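You operate a simulated robot arm through the tools that you are given. There is no shell and no other tool.

Carry out the task below with a simulated robot arm. There is one attempt and no reset: what you move stays moved.

TASK
Scrub the 10 mm screen clean in the cradle.
Fine: black clamp down while you scrub and up after; use the scrubbing brush and put it back; the other screen stays as it is. Set down upright: scrubbing brush. What is to be rubbed or washed off counts as gone when no trace of it is left.

The check looks at the end state, three seconds after you hand in, the way a careful person would. Anything else that was tipped, shoved, dropped, spilled or broken makes it a failure.

THE ROBOT
A 7-joint arm with a two-finger parallel gripper, fixed in place. Base frame: the origin is on the floor under the middle of its stand, x ahead of it, y to its left, z up; the work surface is at about z = 0.95. Lengths are in m, angles in degrees, forces in N, time in s.
With the tool pointing down near the work surface it reaches from about 0.34 to 0.78 m from the base axis. Its first joint turns from -166.0 to 166.0 degrees. Payload 3.91 kg.
Tool frame: the origin (TCP) lies between the finger pads and is the grasp point; the fingertips stand 0.03 m ahead of it; z points along the fingers, y is the line along which they close. The gripper opens to 0.11 m. The fingers are 0.02 m wide and 0.01 m thick; the gripper's body (0.048 by 0.112 m) begins 0.055 m behind the TCP.
Orientation is that of the tool frame in the base frame, as a unit quaternion [w, x, y, z]. With the fingers straight down and closing along the base's y, the tool's x points along the base's -x, its y along +y and its z along -z.

THE INTERFACE
- The arm moves only by the tool arm_command. Its argument "moves" is text: rows parted by semicolons, each of 7 numbers parted by spaces: the opening, from 0 (shut) to 1 (fully open), then the shift along the tool's x, y, z in units of 25 mm (1.0 is 25 mm), then the turn, a rotation vector about the tool's x, y, z in units of 4 degrees (1.0 is 4 degrees). In form: grip x y z wx wy wz; .... A call has 1 to 20 rows; each row shifts and turns the commanded pose from where the row before left it, along the tool's axes as they then stand. A call with a number of a shift or a turn outside -1 to 1 is refused whole. Rows are played at 5 a second. More than 0.05 m and 8.6 degrees between two rows, or a gripper value outside its range, and nothing of the call is played. A pose out of reach is approached as far as the arm can. The call stops where the force on the tool passes 90 N (or 10 N more than at its start, if that is more) or the arm is blocked; 0.2 s more then pass. The fingers move at their own pace (about 0.153 m/s each) and stop on an object; they squeeze with about 41 N. The grip force told is the motor's: it shows also when the fingers shut on nothing. Time passes only in rows, and 0.2 s behind the last, so rows that do not move let the fingers close. The reply holds the time, the measured pose of the TCP, the force on the tool along the base axes, the opening and the grip force, in the units named above and with some noise, with the torque about the TCP (base axes, N m) and any sound that the robot's microphone picked up, and new pictures: "show" is both (left out), scene, wrist or none.
- Cameras (640 x 400 px; columns grow to the right, rows downward): "scene" is fixed at [0.2191, -0.499, 1.5546]; the picture's right is [0.43, -0.90, 0.00], its down [-0.78, -0.37, -0.51] and it looks along [0.46, 0.22, -0.86] (base axes); focal length 326 px, centre (320, 200). "wrist" rides on the gripper at [0.077, 0.007, -0.114] in the tool frame; the picture's right is [-0.09, 1.00, 0.00], its down [-0.80, -0.07, -0.59] and it looks along [-0.59, -0.05, 0.80] (tool axes); focal length 270 px, centre (320, 200). There is no depth. A picture from a camera that has moved, and an enlarged one, comes with that camera's place and axes in the base frame and with its lens.
- raise_lower(by): slides the trunk up (or, below 0, down) by that many m; the arm rides with it, the base frame stays. It gives what a move gives, with no picture.
- close_up(camera, box): a new picture of the part [left, top, right, bottom] of that camera's present view, enlarged. The clock stands still meanwhile.
- job_done(): hands the job in; it is judged then, once.

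Places have to be worked out from the pictures, the camera data and where the tool is seen. Open the gripper and draw the arm clear of the work before you hand the job in, unless the task says otherwise.

The tools are called after "Call:" as a command line: name --argument value ..., lists and objects as JSON in quotes. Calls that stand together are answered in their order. arm_command: Moves the arm, as the interface text tells. Its arguments: {"type":"object","properties":{"moves":{"type":"string"},"show":{"type":"string","enum":["both","scene","wrist","none"]}},"required":["moves"]} The other tools are called the same way: raise_lower (by) moves the trunk up or down; close_up (camera, box) takes an enlarged picture of a part of a camera's view; job_done () hands the job in.

At the start:

```text
t: 0.0
tcp_pos: [0.3978, -0.2027, 1.2067]
tcp_rot: [0.0, 0.0, 1.0, 0.0]
force: [-0.5, -0.2, -0.1]
torque: [-0.03, 0.01, -0.02]
opening: 0.1101
finger_force: 0.1
trunk travel left (down, up): [-0.575, 0.035]
```

scene: 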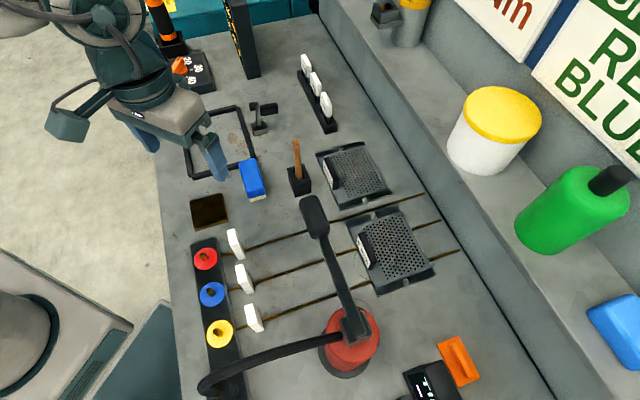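
wrist: 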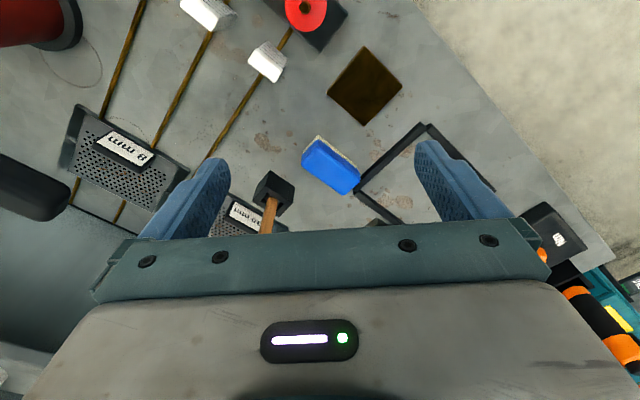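

I'll look first at the details of the scene: the screens, cradle, clamp and brush.

Call:
close_up --camera "scene" --box '[140, 60, 300, 220]'

Call:
close_up --camera "scene" --box '[270, 120, 450, 300]'

Call:
close_up --camera "scene" --box '[170, 180, 350, 380]'

Call:
close_up --camera "scene" --box '[130, 0, 350, 140]'

Call:
close_up --camera "wrist" --box '[40, 80, 400, 240]'

```text
2.50 times, centred on (220, 140) of scene
camera zoom: at [0.2191, -0.499, 1.5546], right [0.43, -0.9, 0.0], down [-0.78, -0.37, -0.51], along [0.46, 0.22, -0.86], focal length 815 px, centre (570, 350)
```

zoom: 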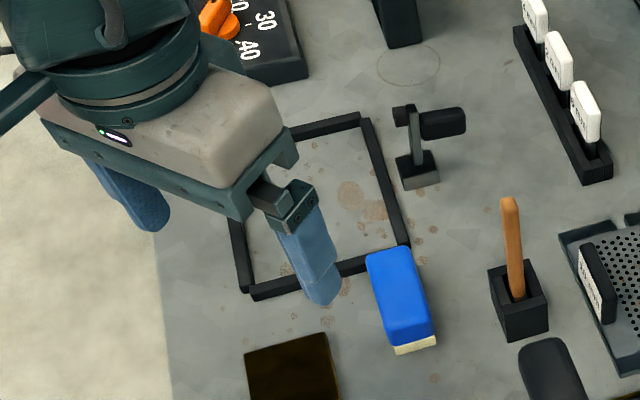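

```text
2.22 times, centred on (360, 210) of scene
camera zoom: at [0.2191, -0.499, 1.5546], right [0.43, -0.9, 0.0], down [-0.78, -0.37, -0.51], along [0.46, 0.22, -0.86], focal length 724 px, centre (231, 178)
```

zoom: 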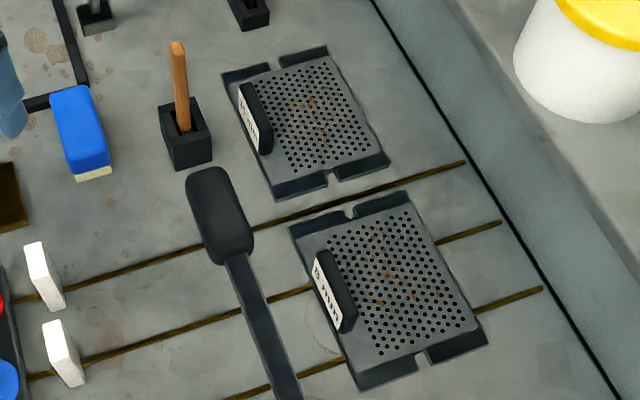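

```text
2.00 times, centred on (260, 280) of scene
camera zoom: at [0.2191, -0.499, 1.5546], right [0.43, -0.9, 0.0], down [-0.78, -0.37, -0.51], along [0.46, 0.22, -0.86], focal length 652 px, centre (440, 40)
```

zoom: 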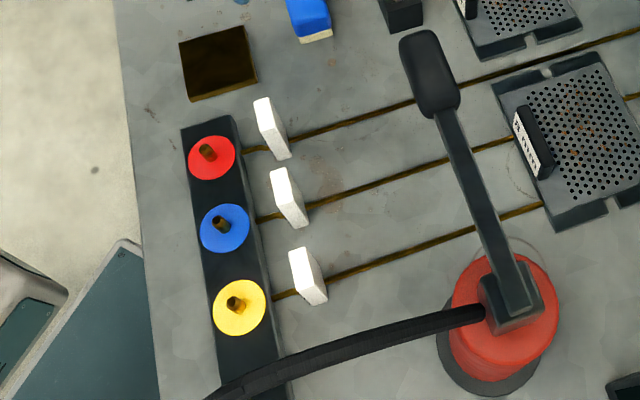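

```text
2.86 times, centred on (240, 70) of scene
camera zoom: at [0.2191, -0.499, 1.5546], right [0.43, -0.9, 0.0], down [-0.78, -0.37, -0.51], along [0.46, 0.22, -0.86], focal length 931 px, centre (549, 571)
```

zoom: 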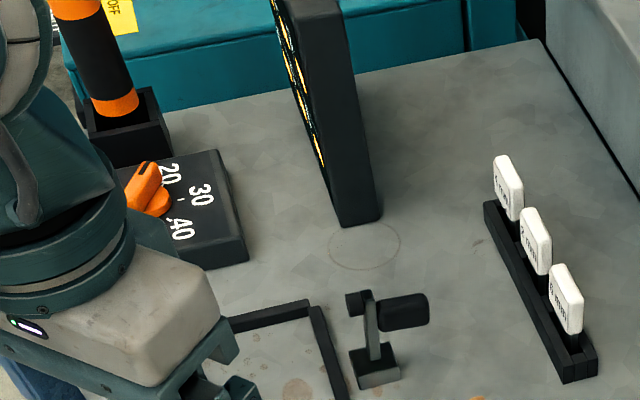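

```text
1.78 times, centred on (220, 160) of wrist
camera zoom: at [0.3214, -0.1975, 1.3204], right [0.09, 1.0, 0.0], down [0.8, -0.07, 0.59], along [0.59, -0.05, -0.8], focal length 480 px, centre (498, 271)
```

zoom: 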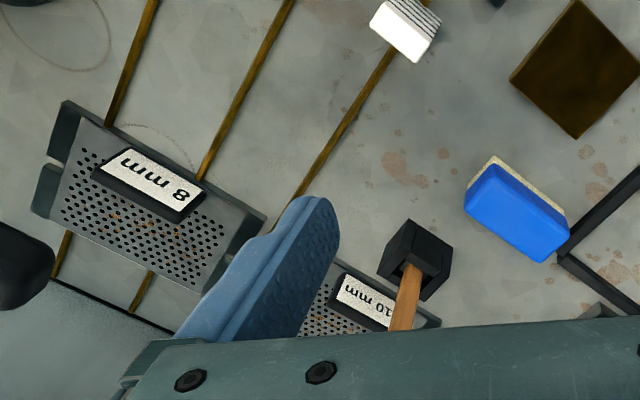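

The 10 mm screen looks to be the upper one at about (0.62,-0.39), the 8 mm one the lower; the black square frame at about (0.59,-0.06) with the toggle clamp beside it looks like the cradle. I'll move the arm over the cradle high up for a closer look with the wrist camera.

Call:
arm_command --moves "1 -1 0.95 0 0 0 0; 1 -1 0.95 0 0 0 0; 1 -1 0.95 0 0 0 0; 1 -1 0.95 0 0 0 0; 1 -1 0.95 0 0 0 0; 1 -1 0.95 0 0 0 0; 1 0 0 0 0 0 0" --show "both"

```text
t: 1.6
tcp_pos: [0.5479, -0.0581, 1.2041]
tcp_rot: [0.0, 0.0, 1.0, 0.0]
force: [0.1, -0.4, -0.7]
torque: [0.01, -0.01, 0.03]
opening: 0.1102
finger_force: 0.1
trunk travel left (down, up): [-0.575, 0.035]
camera wrist: at [0.4714, -0.0514, 1.3199], right [0.09, 1.0, 0.0], down [0.8, -0.07, 0.59], along [0.59, -0.05, -0.8], focal length 270 px, centre (320, 200)
```

scene: 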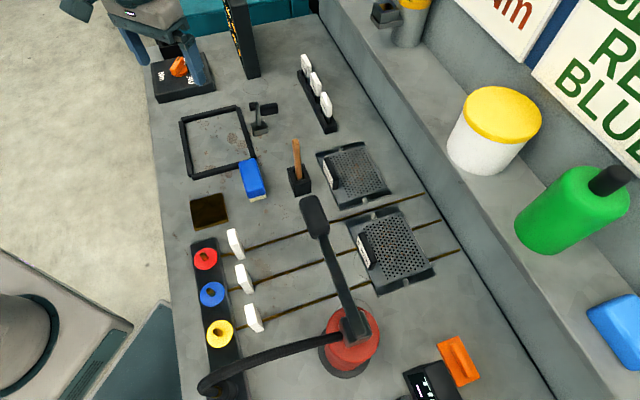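
wrist: 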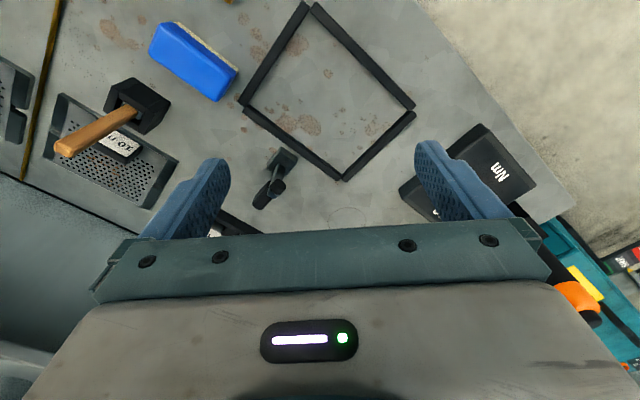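

Call:
close_up --camera "wrist" --box '[220, 0, 440, 200]'

Call:
close_up --camera "wrist" --box '[40, 0, 250, 210]'

Call:
close_up --camera "scene" --box '[160, 70, 310, 220]'

Call:
close_up --camera "scene" --box '[280, 130, 410, 220]'

```text
2.00 times, centred on (330, 100) of wrist
camera zoom: at [0.4714, -0.0514, 1.3199], right [0.09, 1.0, 0.0], down [0.8, -0.07, 0.59], along [0.59, -0.05, -0.8], focal length 541 px, centre (300, 400)
```

zoom: 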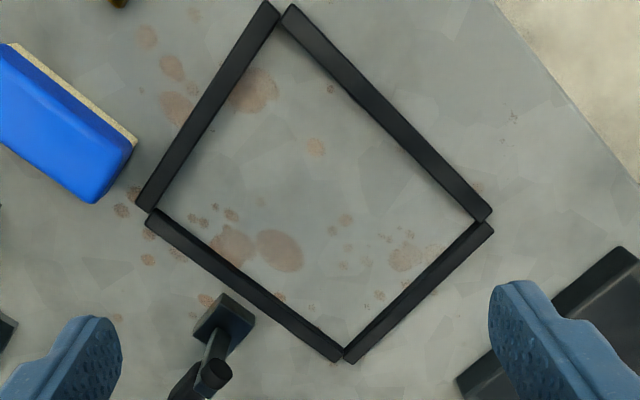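

```text
1.90 times, centred on (145, 105) of wrist
camera zoom: at [0.4714, -0.0514, 1.3199], right [0.09, 1.0, 0.0], down [0.8, -0.07, 0.59], along [0.59, -0.05, -0.8], focal length 515 px, centre (653, 381)
```

zoom: 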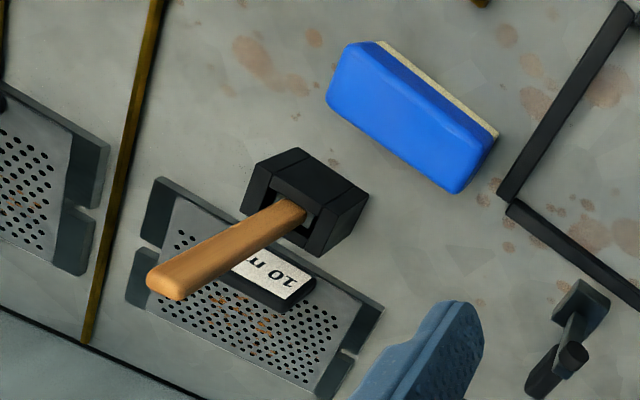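

```text
2.67 times, centred on (235, 145) of scene
camera zoom: at [0.2191, -0.499, 1.5546], right [0.43, -0.9, 0.0], down [-0.78, -0.37, -0.51], along [0.46, 0.22, -0.86], focal length 869 px, centre (547, 347)
```

zoom: 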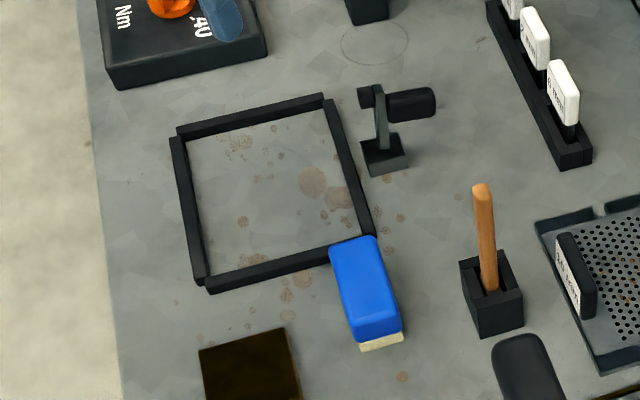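

```text
4.44 times, centred on (345, 175) of scene
camera zoom: at [0.2191, -0.499, 1.5546], right [0.43, -0.9, 0.0], down [-0.78, -0.37, -0.51], along [0.46, 0.22, -0.86], focal length 1448 px, centre (209, 311)
```

zoom: 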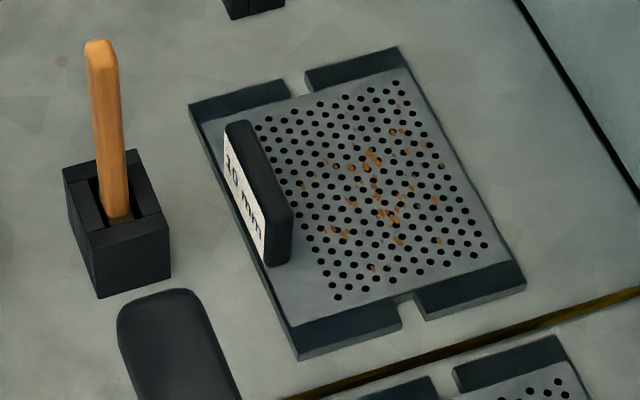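

The cradle is the black frame. The screen has a black tab handle with the label. I still need to tell whether the brush is the wooden-handled tool in the block or the blue block, so I'll move the wrist camera over these two.

Call:
arm_command --moves "1 0.09 -0.96 0.17 0 0 0; 1 0.09 -0.96 0.17 0 0 0; 1 0.09 -0.96 0.17 0 0 0; 1 0.09 -0.96 0.17 0 0 0; 1 0.09 -0.96 0.17 0 0 0; 1 0.09 -0.96 0.17 0 0 0; 1 0.09 -0.96 0.17 0 0 0; 1 0.09 -0.96 0.17 0 0 0; 1 0 0 0 0 0 0" --show "both"

```text
t: 3.6
tcp_pos: [0.5323, -0.2524, 1.1709]
tcp_rot: [0.0, 0.0, 1.0, 0.0]
force: [0.8, -0.6, -0.3]
torque: [0.04, 0.0, -0.02]
opening: 0.1098
finger_force: 0.0
trunk travel left (down, up): [-0.575, 0.035]
camera wrist: at [0.4561, -0.2466, 1.2857], right [0.09, 1.0, 0.0], down [0.8, -0.07, 0.59], along [0.59, -0.05, -0.8], focal length 270 px, centre (320, 200)
```

scene: 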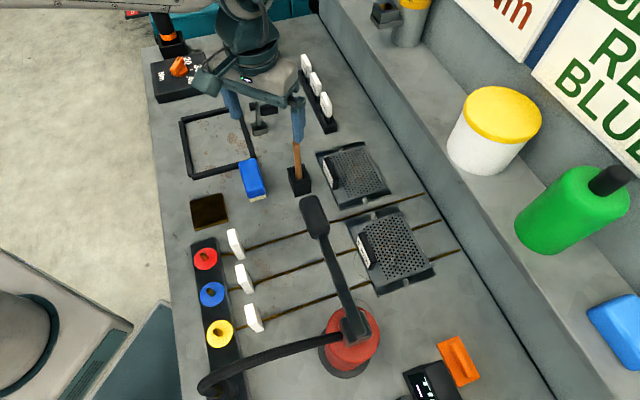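
wrist: 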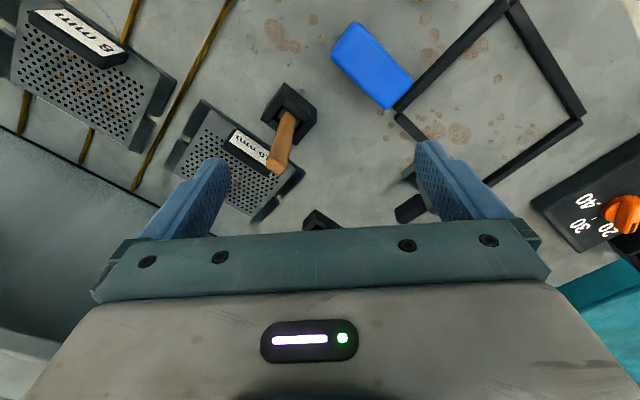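

Call:
close_up --camera "wrist" --box '[230, 0, 430, 200]'

Call:
close_up --camera "wrist" --box '[160, 70, 330, 220]'

Call:
close_up --camera "scene" --box '[225, 140, 325, 210]'

Call:
close_up --camera "scene" --box '[190, 180, 290, 250]'

```text
2.00 times, centred on (330, 100) of wrist
camera zoom: at [0.4561, -0.2466, 1.2857], right [0.09, 1.0, 0.0], down [0.8, -0.07, 0.59], along [0.59, -0.05, -0.8], focal length 541 px, centre (300, 400)
```

zoom: 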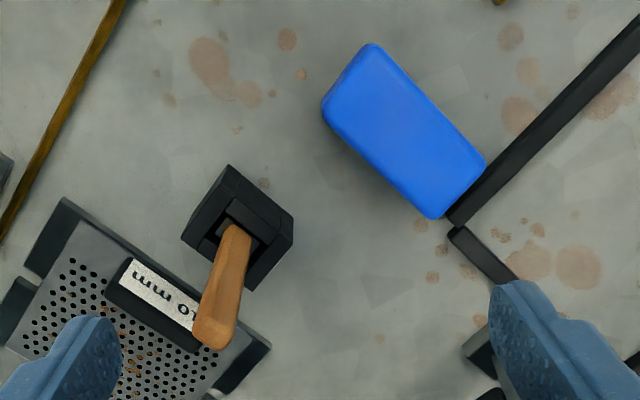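

```text
2.67 times, centred on (245, 145) of wrist
camera zoom: at [0.4561, -0.2466, 1.2857], right [0.09, 1.0, 0.0], down [0.8, -0.07, 0.59], along [0.59, -0.05, -0.8], focal length 721 px, centre (520, 347)
```

zoom: 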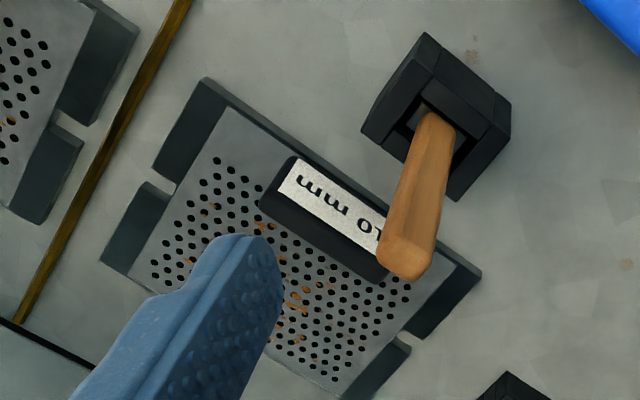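

```text
5.71 times, centred on (275, 175) of scene
camera zoom: at [0.2191, -0.499, 1.5546], right [0.43, -0.9, 0.0], down [-0.78, -0.37, -0.51], along [0.46, 0.22, -0.86], focal length 1862 px, centre (577, 343)
```

zoom: 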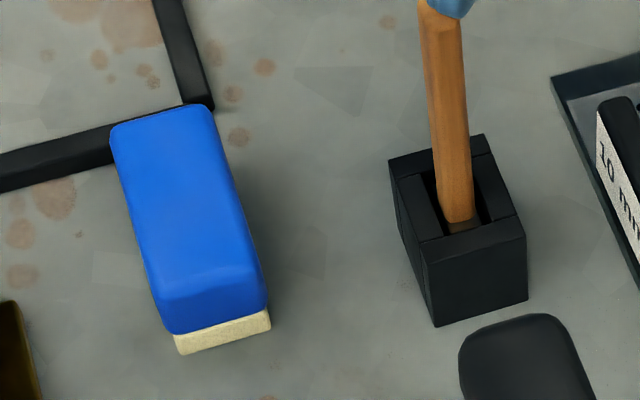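

```text
5.71 times, centred on (240, 215) of scene
camera zoom: at [0.2191, -0.499, 1.5546], right [0.43, -0.9, 0.0], down [-0.78, -0.37, -0.51], along [0.46, 0.22, -0.86], focal length 1862 px, centre (777, 114)
```

zoom: 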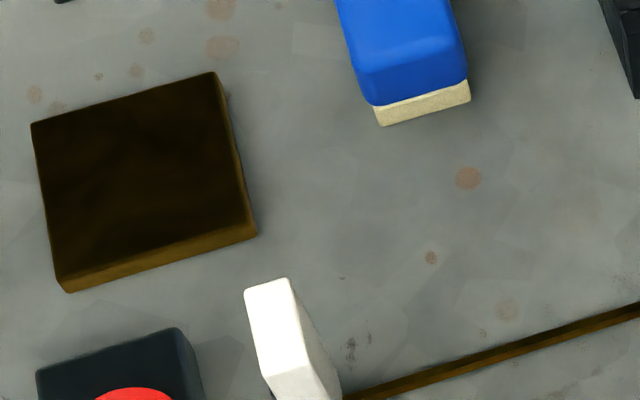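

The blue block has a thin cream layer below it (bristles or sponge), and the wooden handle sits in a slotted block. I'll tilt the gripper and come lower to view both from the side.

Call:
arm_command --moves "1 0.9 0.4 0 0 0 0; 1 0.9 0.4 0 0 0 0; 1 0.9 0.4 0 0 0 0; 1 0.9 0.4 0 0 -1 0; 1 0 0 0.7 0 -1 0; 1 0 0 0.7 0 -1 0; 1 0 0 0.7 0 -1 0; 1 0 0 0.4 0 -1 0; 1 0 0 0 0 -1 0; 1 0 0 0 0 -1 0; 1 0 0 0 0 0 0" --show "both"

```text
t: 6.0
tcp_pos: [0.4508, -0.2123, 1.11]
tcp_rot: [0.242, 0.0, 0.97, 0.0]
force: [0.5, -0.1, 0.1]
torque: [0.04, 0.02, 0.01]
opening: 0.1097
finger_force: 0.0
trunk travel left (down, up): [-0.575, 0.035]
camera wrist: at [0.3295, -0.2062, 1.1752], right [0.08, 1.0, 0.04], down [0.43, -0.07, 0.9], along [0.9, -0.05, -0.43], focal length 270 px, centre (320, 200)
```

scene: 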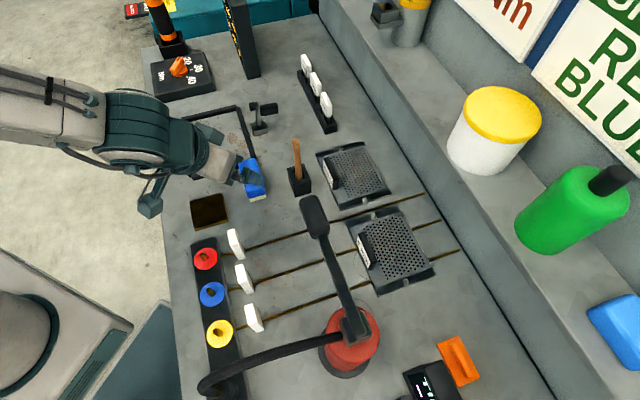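
wrist: 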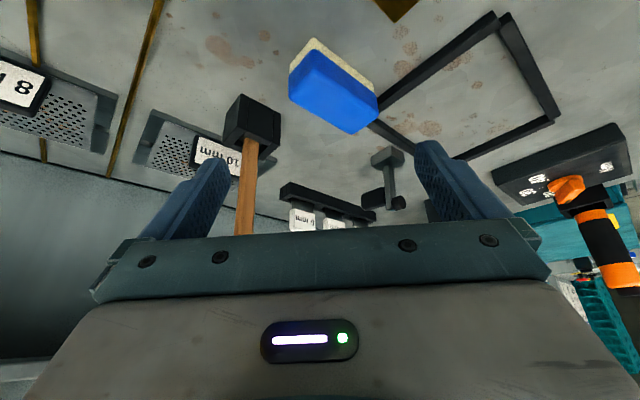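

Call:
close_up --camera "wrist" --box '[270, 20, 430, 220]'

Call:
close_up --camera "wrist" --box '[130, 80, 290, 220]'

```text
2.00 times, centred on (350, 120) of wrist
camera zoom: at [0.3295, -0.2062, 1.1752], right [0.08, 1.0, 0.04], down [0.43, -0.07, 0.9], along [0.9, -0.05, -0.43], focal length 541 px, centre (260, 360)
```

zoom: 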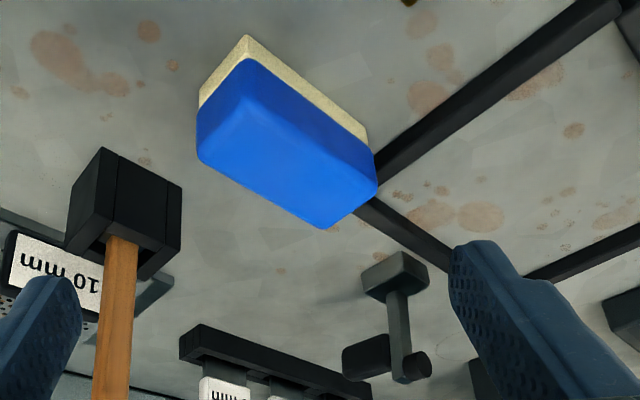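

```text
2.86 times, centred on (210, 150) of wrist
camera zoom: at [0.3295, -0.2062, 1.1752], right [0.08, 1.0, 0.04], down [0.43, -0.07, 0.9], along [0.9, -0.05, -0.43], focal length 772 px, centre (634, 343)
```

zoom: 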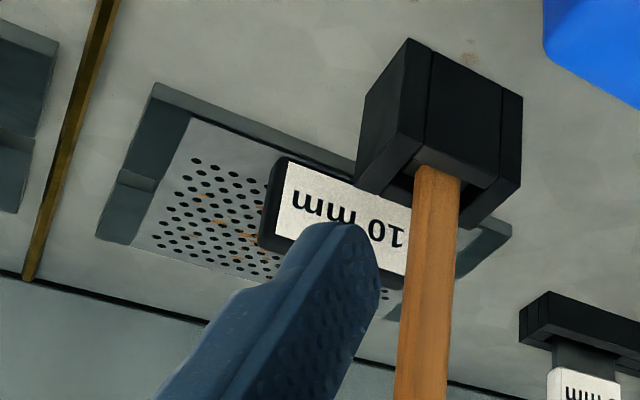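

The blue block looks like a hard blue back with an inset cream bristle layer, standing bristles-down beside the cradle. I'll zoom further into the wooden tool's slot and the blue block for certainty.

Call:
close_up --camera "scene" --box '[280, 155, 320, 200]'

Call:
close_up --camera "wrist" --box '[280, 30, 390, 140]'

Call:
close_up --camera "scene" --box '[240, 90, 290, 145]'

Call:
close_up --camera "wrist" --box '[350, 130, 420, 220]'

```text
8.89 times, centred on (300, 178) of scene
camera zoom: at [0.2191, -0.499, 1.5546], right [0.43, -0.9, 0.0], down [-0.78, -0.37, -0.51], along [0.46, 0.22, -0.86], focal length 2896 px, centre (498, 400)
```

zoom: 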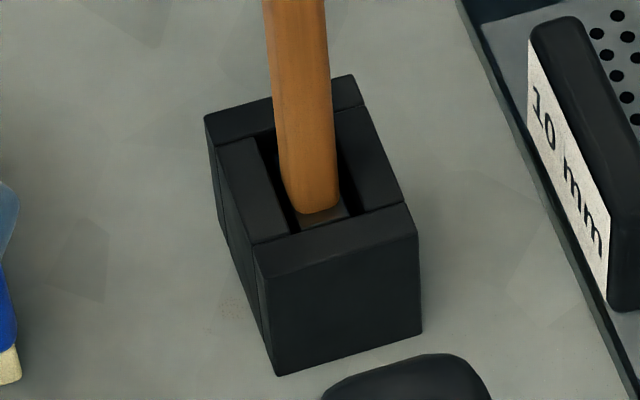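

```text
3.64 times, centred on (335, 85) of wrist
camera zoom: at [0.3295, -0.2062, 1.1752], right [0.08, 1.0, 0.04], down [0.43, -0.07, 0.9], along [0.9, -0.05, -0.43], focal length 983 px, centre (266, 618)
```

zoom: 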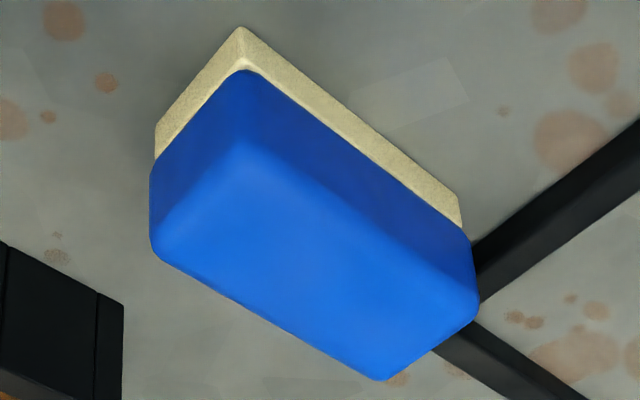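

```text
7.27 times, centred on (265, 118) of scene
camera zoom: at [0.2191, -0.499, 1.5546], right [0.43, -0.9, 0.0], down [-0.78, -0.37, -0.51], along [0.46, 0.22, -0.86], focal length 2370 px, centre (720, 800)
```

zoom: 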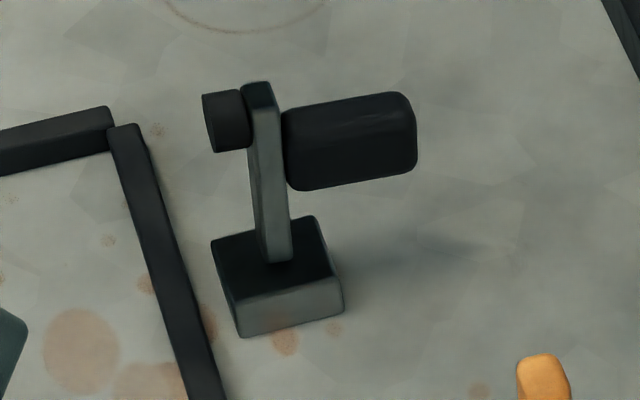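

```text
4.44 times, centred on (385, 175) of wrist
camera zoom: at [0.3295, -0.2062, 1.1752], right [0.08, 1.0, 0.04], down [0.43, -0.07, 0.9], along [0.9, -0.05, -0.43], focal length 1201 px, centre (31, 311)
```

zoom: 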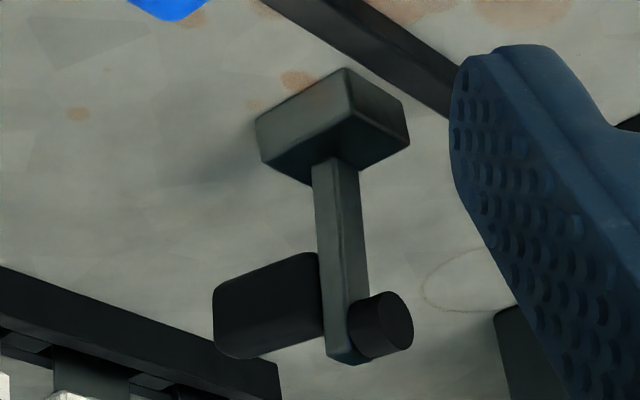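

Everything (screen, tray, brush, cradle) is laid out at about 45° in the base frame. I'll straighten the tool, go up and yaw it 45° so that the fingers close across the screen's tab and the brush.

Call:
arm_command --moves "1 0 0 -0.6 0 1 0; 1 0 0 -0.6 0 1 0; 1 0 0 -0.6 0 1 0; 1 0 0 -0.6 0 1 0; 1 0 0 -0.6 0 1 0; 1 0 0 -0.6 0 1 0; 1 0 0 -0.6 0 1 0; 1 0 0 0 0 0 -1; 1 0 0 0 0 0 -1; 1 0 0 0 0 0 -1; 1 0 0 0 0 0 -1; 1 0 0 0 0 0 -1; 1 0 0 0 0 0 -1; 1 0 0 0 0 0 -1; 1 0 0 0 0 0 -1; 1 0 0 0 0 0 -1; 1 0 0 0 0 0 -1; 1 0 0 0 0 0 -1; 1 0 0 0 0 0 -0.25; 1 0 0 0 0 0 0" --show "both"

```text
t: 10.2
tcp_pos: [0.4221, -0.2122, 1.2098]
tcp_rot: [0.0, -0.383, 0.924, -0.001]
force: [-0.5, -0.7, 0.1]
torque: [-0.02, -0.01, 0.01]
opening: 0.1098
finger_force: 0.1
trunk travel left (down, up): [-0.575, 0.035]
camera wrist: at [0.3635, -0.263, 1.3248], right [-0.64, 0.77, 0.0], down [0.62, 0.52, 0.59], along [0.46, 0.38, -0.8], focal length 270 px, centre (320, 200)
```

scene: 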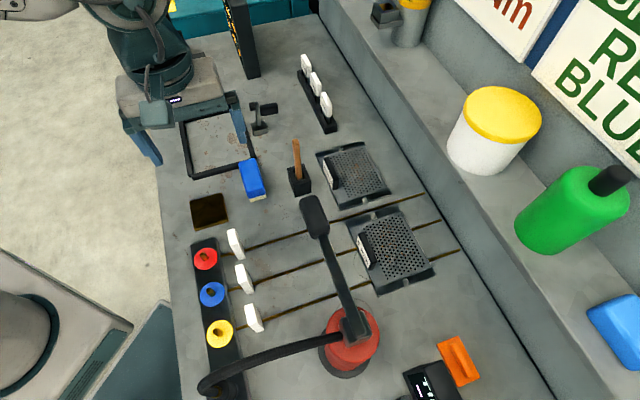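
wrist: 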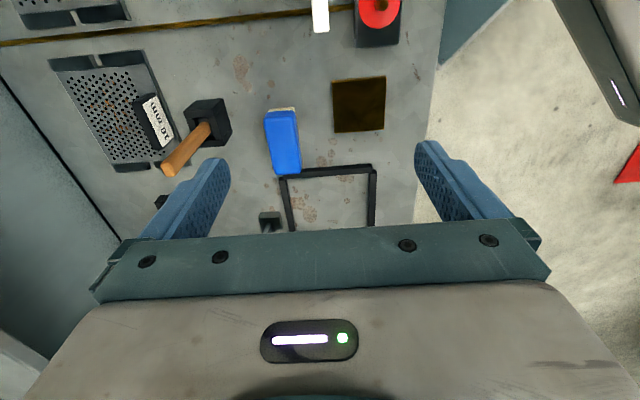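

The yaw is right now; I'll move over the 10 mm screen at a safe height, passing well above the wooden handle and away from the tall lever.

Call:
arm_command --moves "1 -0.082 -0.993 0.11 0 0 0; 1 -0.082 -0.993 0.11 0 0 0; 1 -0.082 -0.993 0.11 0 0 0; 1 -0.082 -0.993 0.11 0 0 0; 1 -0.082 -0.993 0.11 0 0 0; 1 -0.082 -0.993 0.11 0 0 0; 1 -0.082 -0.993 0.11 0 0 0; 1 -0.082 -0.993 0.11 0 0 0; 1 -0.082 -0.993 0.11 0 0 0; 1 -0.082 -0.993 0.11 0 0 0; 1 -0.082 -0.993 0.11 0 0 0; 1 0 0 0 0 0 0" --show "both"

```text
t: 12.8
tcp_pos: [0.6221, -0.3816, 1.1824]
tcp_rot: [0.0, -0.382, 0.924, 0.0]
force: [-45.9, 30.5, 2.6]
torque: [-0.77, -1.12, -0.03]
opening: 0.0837
finger_force: 0.1
trunk travel left (down, up): [-0.575, 0.035]
camera wrist: at [0.5625, -0.4316, 1.2975], right [-0.64, 0.77, 0.0], down [0.62, 0.52, 0.59], along [0.46, 0.38, -0.8], focal length 270 px, centre (320, 200)
```

scene: 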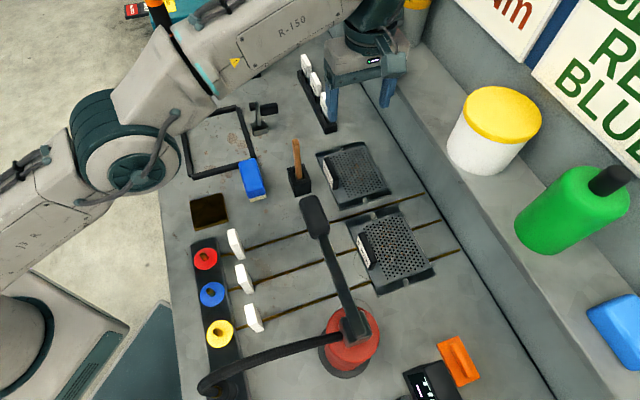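
wrist: 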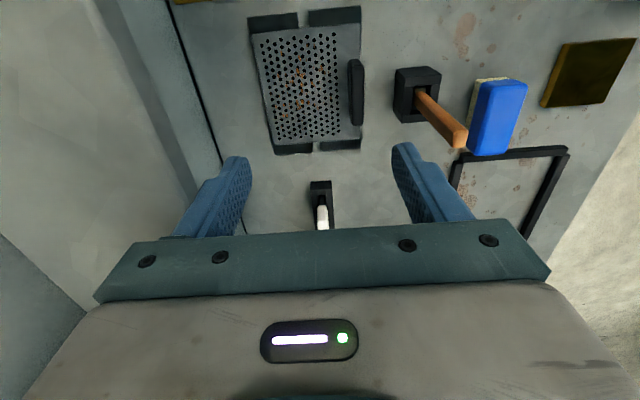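

The finger on the far side is pushing against the raised wall behind (46 N). I'll back off along +y of the tool and narrow the opening.

Call:
arm_command --moves "0.76 0 0.6 0 0 0 0; 0.6 0 0.6 0 0 0 0; 0.5 0 0.3 0 0 0 0; 0.5 0 0 0 0 0 0" --show "both"

```text
t: 13.8
tcp_pos: [0.6044, -0.3628, 1.1785]
tcp_rot: [-0.001, -0.383, 0.924, 0.0]
force: [-0.3, -0.7, -0.1]
torque: [-0.02, -0.04, -0.02]
opening: 0.0549
finger_force: 0.0
trunk travel left (down, up): [-0.575, 0.035]
camera wrist: at [0.5457, -0.4128, 1.2944], right [-0.64, 0.77, 0.0], down [0.62, 0.52, 0.59], along [0.46, 0.38, -0.8], focal length 270 px, centre (320, 200)
```

scene: 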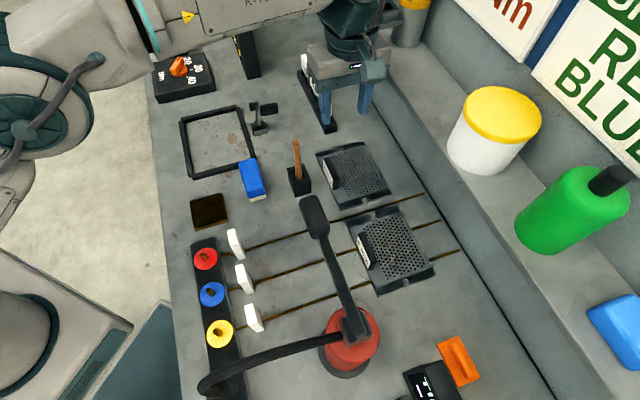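
wrist: 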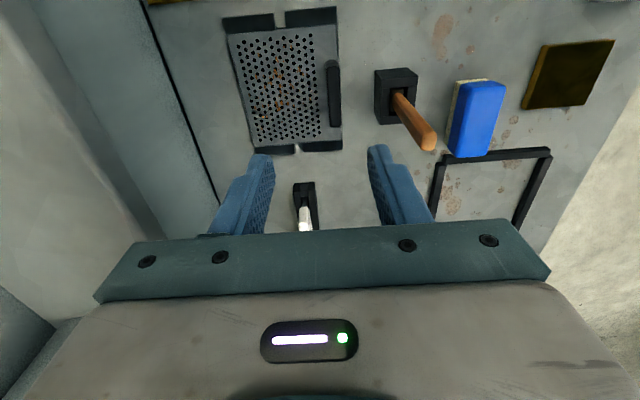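

Force is gone. Now I'll zoom in on the 10 mm screen and its tab from this view to measure precisely.

Call:
close_up --camera "wrist" --box '[200, 0, 460, 160]'

Call:
close_up --camera "wrist" --box '[290, 50, 390, 160]'

Call:
close_up --camera "scene" --box '[310, 135, 400, 215]'

```text
2.46 times, centred on (330, 80) of wrist
camera zoom: at [0.5457, -0.4128, 1.2944], right [-0.64, 0.77, 0.0], down [0.62, 0.52, 0.59], along [0.46, 0.38, -0.8], focal length 665 px, centre (295, 495)
```

zoom: 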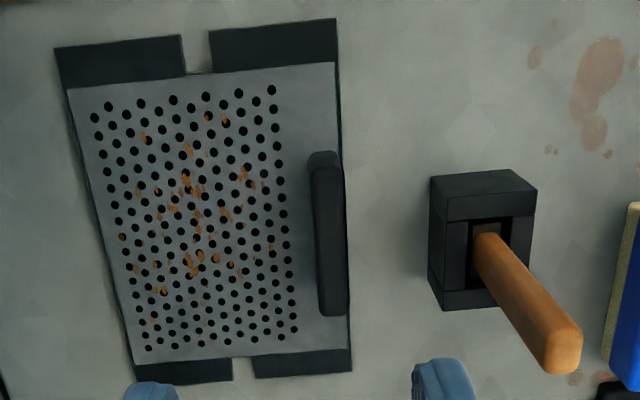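

```text
3.64 times, centred on (340, 105) of wrist
camera zoom: at [0.5457, -0.4128, 1.2944], right [-0.64, 0.77, 0.0], down [0.62, 0.52, 0.59], along [0.46, 0.38, -0.8], focal length 983 px, centre (247, 546)
```

zoom: 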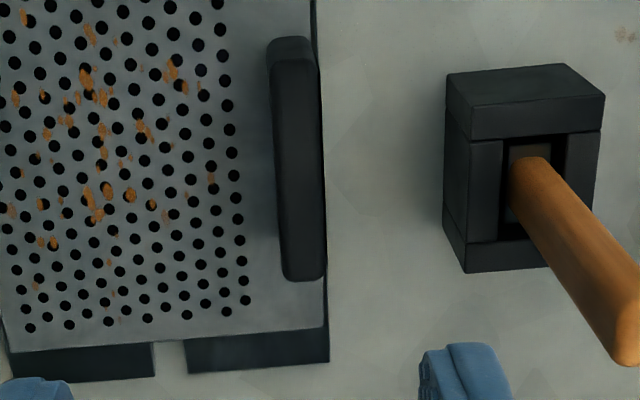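

```text
5.00 times, centred on (355, 175) of scene
camera zoom: at [0.2191, -0.499, 1.5546], right [0.43, -0.9, 0.0], down [-0.78, -0.37, -0.51], along [0.46, 0.22, -0.86], focal length 1629 px, centre (145, 325)
```

zoom: 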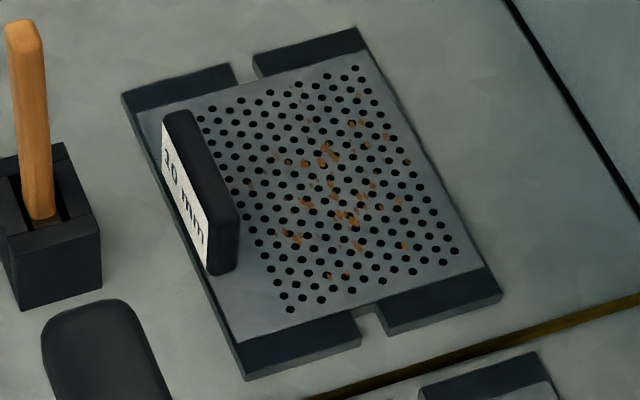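

The wooden handle stands close to where the gripper body will go, so I'll look at the wall and the neighbourhood of the screen more closely before planning the grasp.

Call:
close_up --camera "scene" --box '[290, 0, 530, 160]'

Call:
close_up --camera "wrist" --box '[0, 0, 320, 240]'

```text
2.50 times, centred on (410, 80) of scene
camera zoom: at [0.2191, -0.499, 1.5546], right [0.43, -0.9, 0.0], down [-0.78, -0.37, -0.51], along [0.46, 0.22, -0.86], focal length 815 px, centre (95, 500)
```

zoom: 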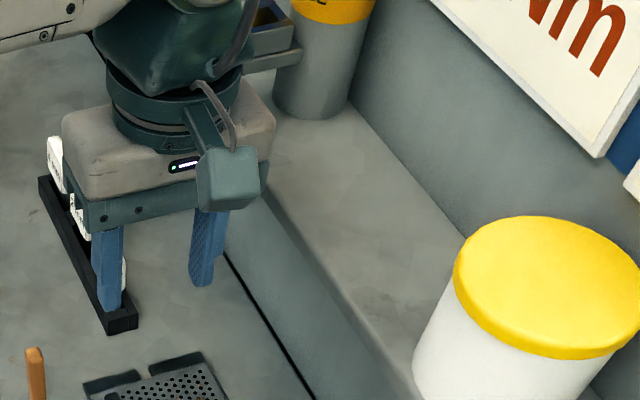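

```text
1.67 times, centred on (160, 120) of wrist
camera zoom: at [0.5457, -0.4128, 1.2944], right [-0.64, 0.77, 0.0], down [0.62, 0.52, 0.59], along [0.46, 0.38, -0.8], focal length 450 px, centre (587, 333)
```

zoom: 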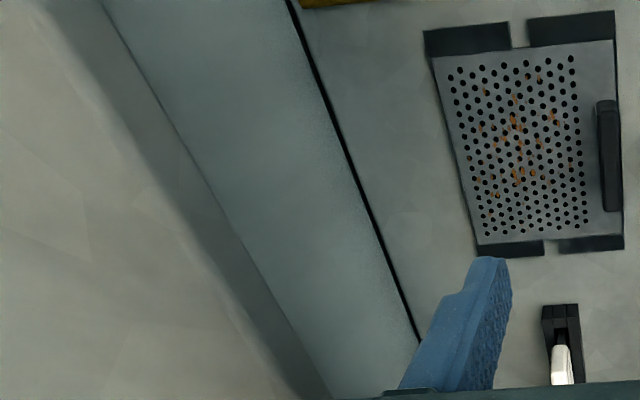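

The shelf on the far side overhangs (lip at about z≈1.2), which is what the finger touched; the wooden handle tops out at z≈1.09. Before grasping I'll measure the cradle and clamp from above with the same yaw.

Call:
arm_command --moves "0.5 -0.833 0.937 0 0 0 0; 0.5 -0.833 0.937 0 0 0 0; 0.5 -0.833 0.937 0 0 0 0; 0.5 -0.833 0.937 0 0 0 0; 0.5 -0.833 0.937 0 0 0 0; 0.5 -0.833 0.937 0 0 0 0; 0.5 -0.833 0.937 0 0 0 0; 0.5 -0.833 0.937 0 0 0 0; 0.5 -0.833 0.937 0 0 0 0; 0.5 -0.833 0.937 0 0 0 0; 0.5 0 0 0 0 0 0" --show "both"

```text
t: 16.2
tcp_pos: [0.5851, -0.0485, 1.1802]
tcp_rot: [0.0, -0.383, 0.924, 0.0]
force: [-0.2, 0.8, 0.1]
torque: [0.02, -0.02, -0.02]
opening: 0.0549
finger_force: 0.1
trunk travel left (down, up): [-0.575, 0.035]
camera wrist: at [0.5259, -0.0996, 1.294], right [-0.64, 0.77, 0.0], down [0.62, 0.52, 0.59], along [0.46, 0.38, -0.8], focal length 270 px, centre (320, 200)
```

scene: 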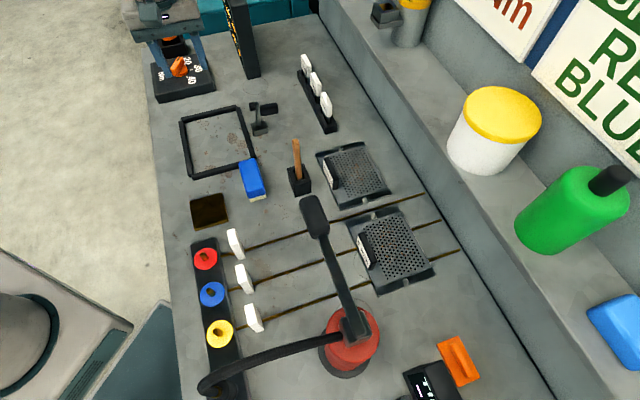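
wrist: 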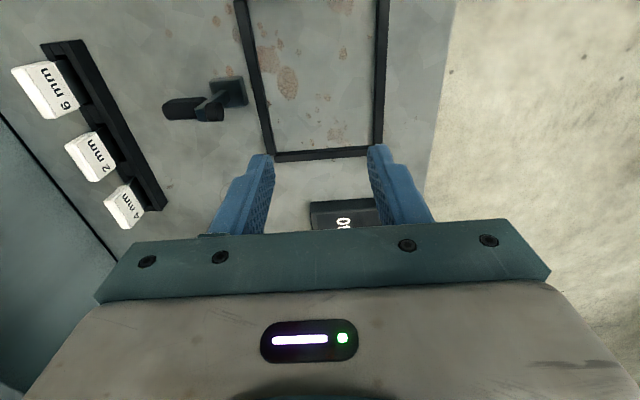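

I'll shift back along −(1,1) by 7 cm to have the whole cradle and the clamp in view.

Call:
arm_command --moves "0.5 1 0 0 0 0 0; 0.5 1 0 0 0 0 0; 0.5 0.8 0 0 0 0 0; 0.5 0 0 0 0 0 0" --show "wrist"

Call:
close_up --camera "wrist" --box '[220, 20, 420, 200]'

Call:
close_up --camera "wrist" --box '[150, 80, 270, 200]'

Call:
close_up --camera "scene" --box '[170, 90, 290, 200]'

```text
t: 17.2
tcp_pos: [0.5357, -0.0994, 1.1799]
tcp_rot: [0.0, -0.383, 0.924, 0.0]
force: [0.6, 0.2, 0.2]
torque: [0.0, -0.02, 0.01]
opening: 0.0548
finger_force: 0.0
trunk travel left (down, up): [-0.575, 0.035]
camera wrist: at [0.4766, -0.1497, 1.2953], right [-0.64, 0.77, 0.0], down [0.62, 0.52, 0.59], along [0.46, 0.38, -0.8], focal length 270 px, centre (320, 200)
```

wrist: 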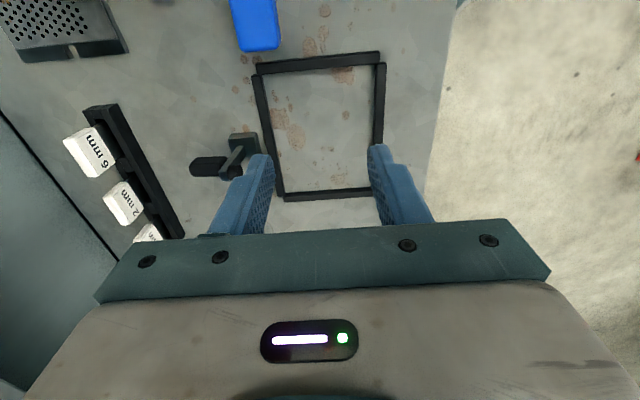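

```text
2.22 times, centred on (320, 110) of wrist
camera zoom: at [0.4766, -0.1497, 1.2953], right [-0.64, 0.77, 0.0], down [0.62, 0.52, 0.59], along [0.46, 0.38, -0.8], focal length 601 px, centre (320, 400)
```

zoom: 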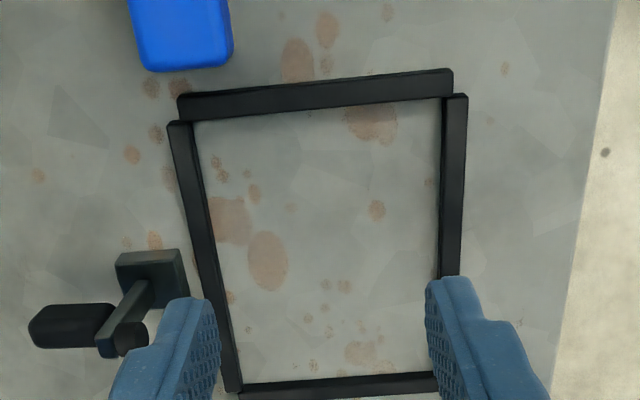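

```text
3.33 times, centred on (210, 140) of wrist
camera zoom: at [0.4766, -0.1497, 1.2953], right [-0.64, 0.77, 0.0], down [0.62, 0.52, 0.59], along [0.46, 0.38, -0.8], focal length 901 px, centre (687, 400)
```

zoom: 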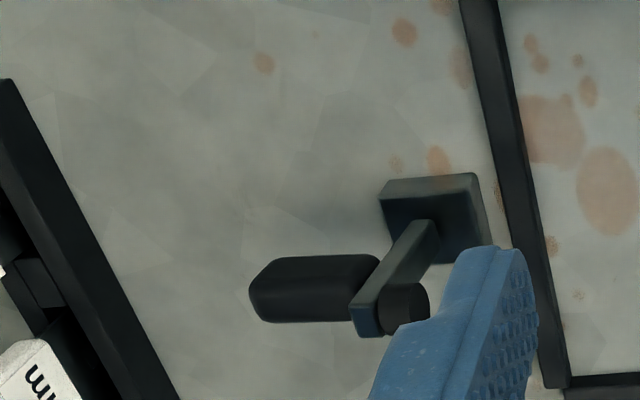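

```text
3.64 times, centred on (230, 145) of scene
camera zoom: at [0.2191, -0.499, 1.5546], right [0.43, -0.9, 0.0], down [-0.78, -0.37, -0.51], along [0.46, 0.22, -0.86], focal length 1185 px, centre (647, 400)
```

zoom: 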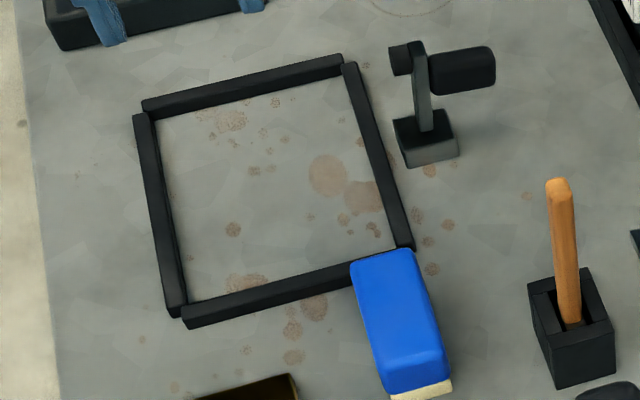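

I'll zoom in harder on the cradle's corners to get bar heights and inner dimensions.

Call:
close_up --camera "wrist" --box '[245, 40, 325, 90]'

Call:
close_up --camera "wrist" --box '[330, 40, 410, 90]'

Call:
close_up --camera "wrist" --box '[260, 160, 340, 210]'

Call:
close_up --camera "scene" --box '[170, 140, 250, 190]'

Call:
close_up --camera "scene" --box '[220, 95, 300, 145]'

```text
8.00 times, centred on (285, 65) of wrist
camera zoom: at [0.4766, -0.1497, 1.2953], right [-0.64, 0.77, 0.0], down [0.62, 0.52, 0.59], along [0.46, 0.38, -0.8], focal length 2162 px, centre (600, 1280)
```

zoom: 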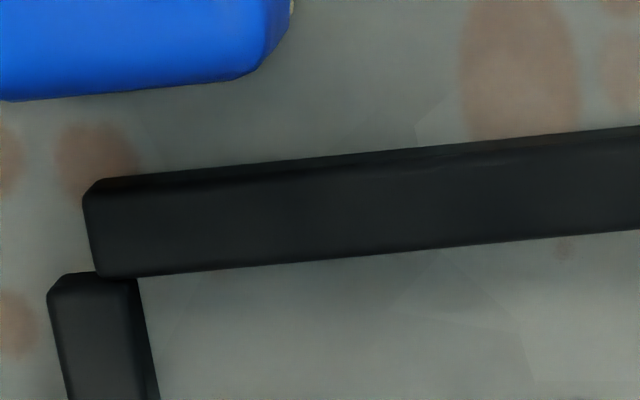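

```text
8.00 times, centred on (370, 65) of wrist
camera zoom: at [0.4766, -0.1497, 1.2953], right [-0.64, 0.77, 0.0], down [0.62, 0.52, 0.59], along [0.46, 0.38, -0.8], focal length 2162 px, centre (-80, 1280)
```

zoom: 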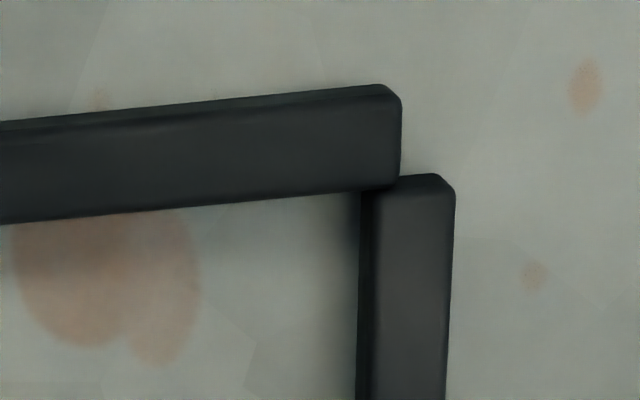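

```text
8.00 times, centred on (300, 185) of wrist
camera zoom: at [0.4766, -0.1497, 1.2953], right [-0.64, 0.77, 0.0], down [0.62, 0.52, 0.59], along [0.46, 0.38, -0.8], focal length 2162 px, centre (480, 320)
```

zoom: 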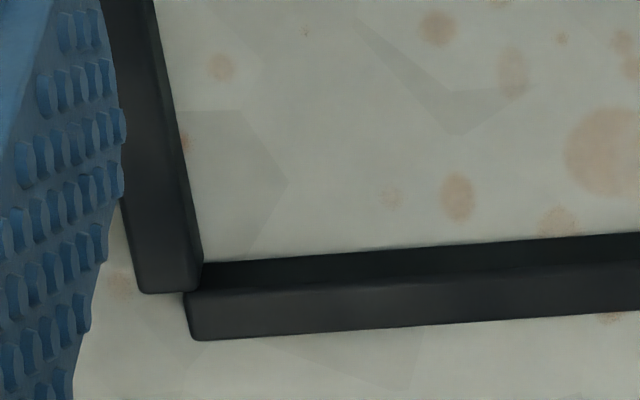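

```text
8.00 times, centred on (210, 165) of scene
camera zoom: at [0.2191, -0.499, 1.5546], right [0.43, -0.9, 0.0], down [-0.78, -0.37, -0.51], along [0.46, 0.22, -0.86], focal length 2607 px, centre (1200, 480)
```

zoom: 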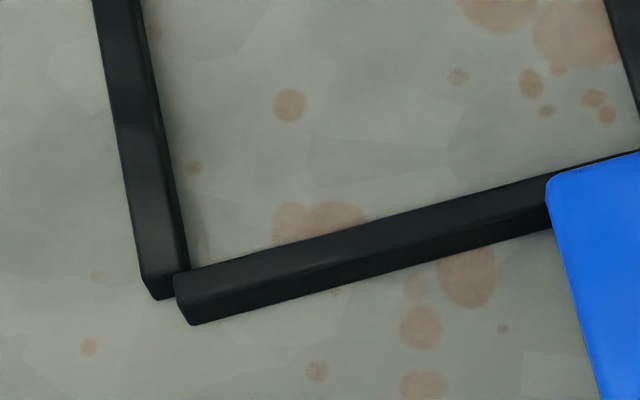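

```text
8.00 times, centred on (260, 120) of scene
camera zoom: at [0.2191, -0.499, 1.5546], right [0.43, -0.9, 0.0], down [-0.78, -0.37, -0.51], along [0.46, 0.22, -0.86], focal length 2607 px, centre (800, 840)
```

zoom: 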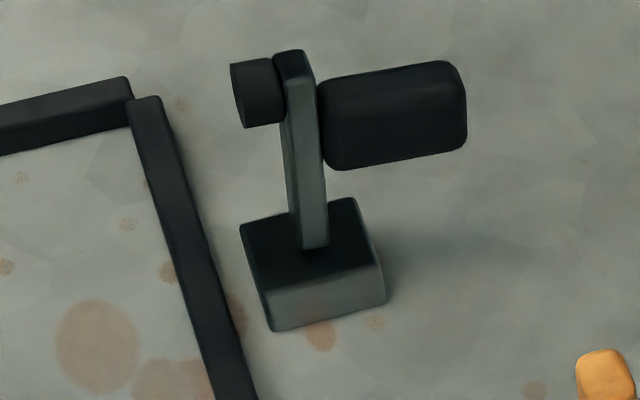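

Cradle: inner about 134 × 174 mm, bars 11 mm high; the screen (about 117 × 130 mm) fits in the same orientation. The clamp arm swings over toward the cradle. Now I'll map the stains on the screen at high zoom.

Call:
close_up --camera "scene" --box '[322, 145, 392, 189]'

Call:
close_up --camera "scene" --box '[322, 170, 392, 214]'

Call:
close_up --camera "scene" --box '[235, 155, 275, 205]'

```text
9.09 times, centred on (357, 167) of scene
camera zoom: at [0.2191, -0.499, 1.5546], right [0.43, -0.9, 0.0], down [-0.78, -0.37, -0.51], along [0.46, 0.22, -0.86], focal length 2962 px, centre (-16, 500)
```

zoom: 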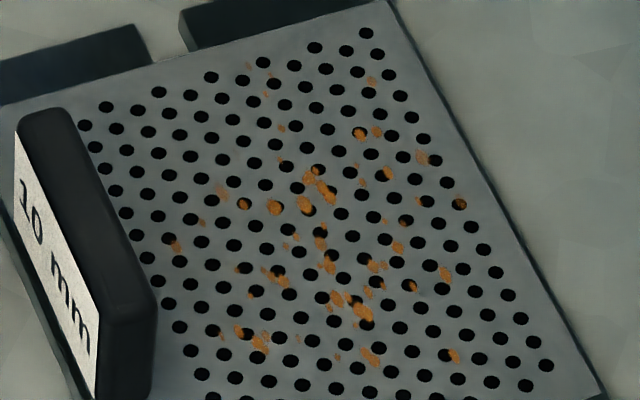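

```text
9.09 times, centred on (357, 192) of scene
camera zoom: at [0.2191, -0.499, 1.5546], right [0.43, -0.9, 0.0], down [-0.78, -0.37, -0.51], along [0.46, 0.22, -0.86], focal length 2962 px, centre (-16, 273)
```

zoom: 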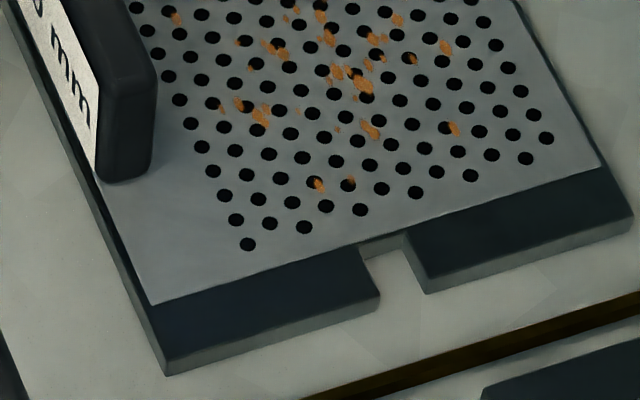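

```text
8.00 times, centred on (255, 180) of scene
camera zoom: at [0.2191, -0.499, 1.5546], right [0.43, -0.9, 0.0], down [-0.78, -0.37, -0.51], along [0.46, 0.22, -0.86], focal length 2607 px, centre (840, 360)
```

zoom: 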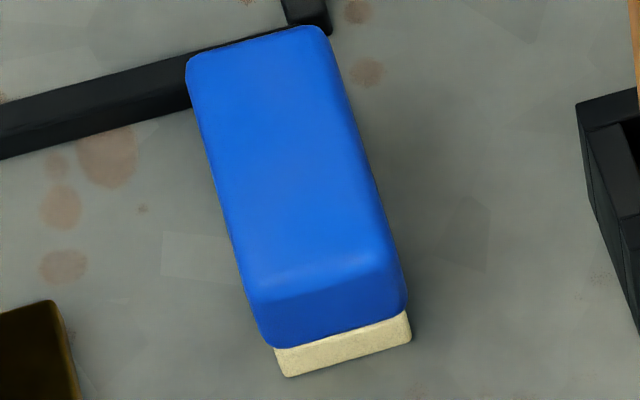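

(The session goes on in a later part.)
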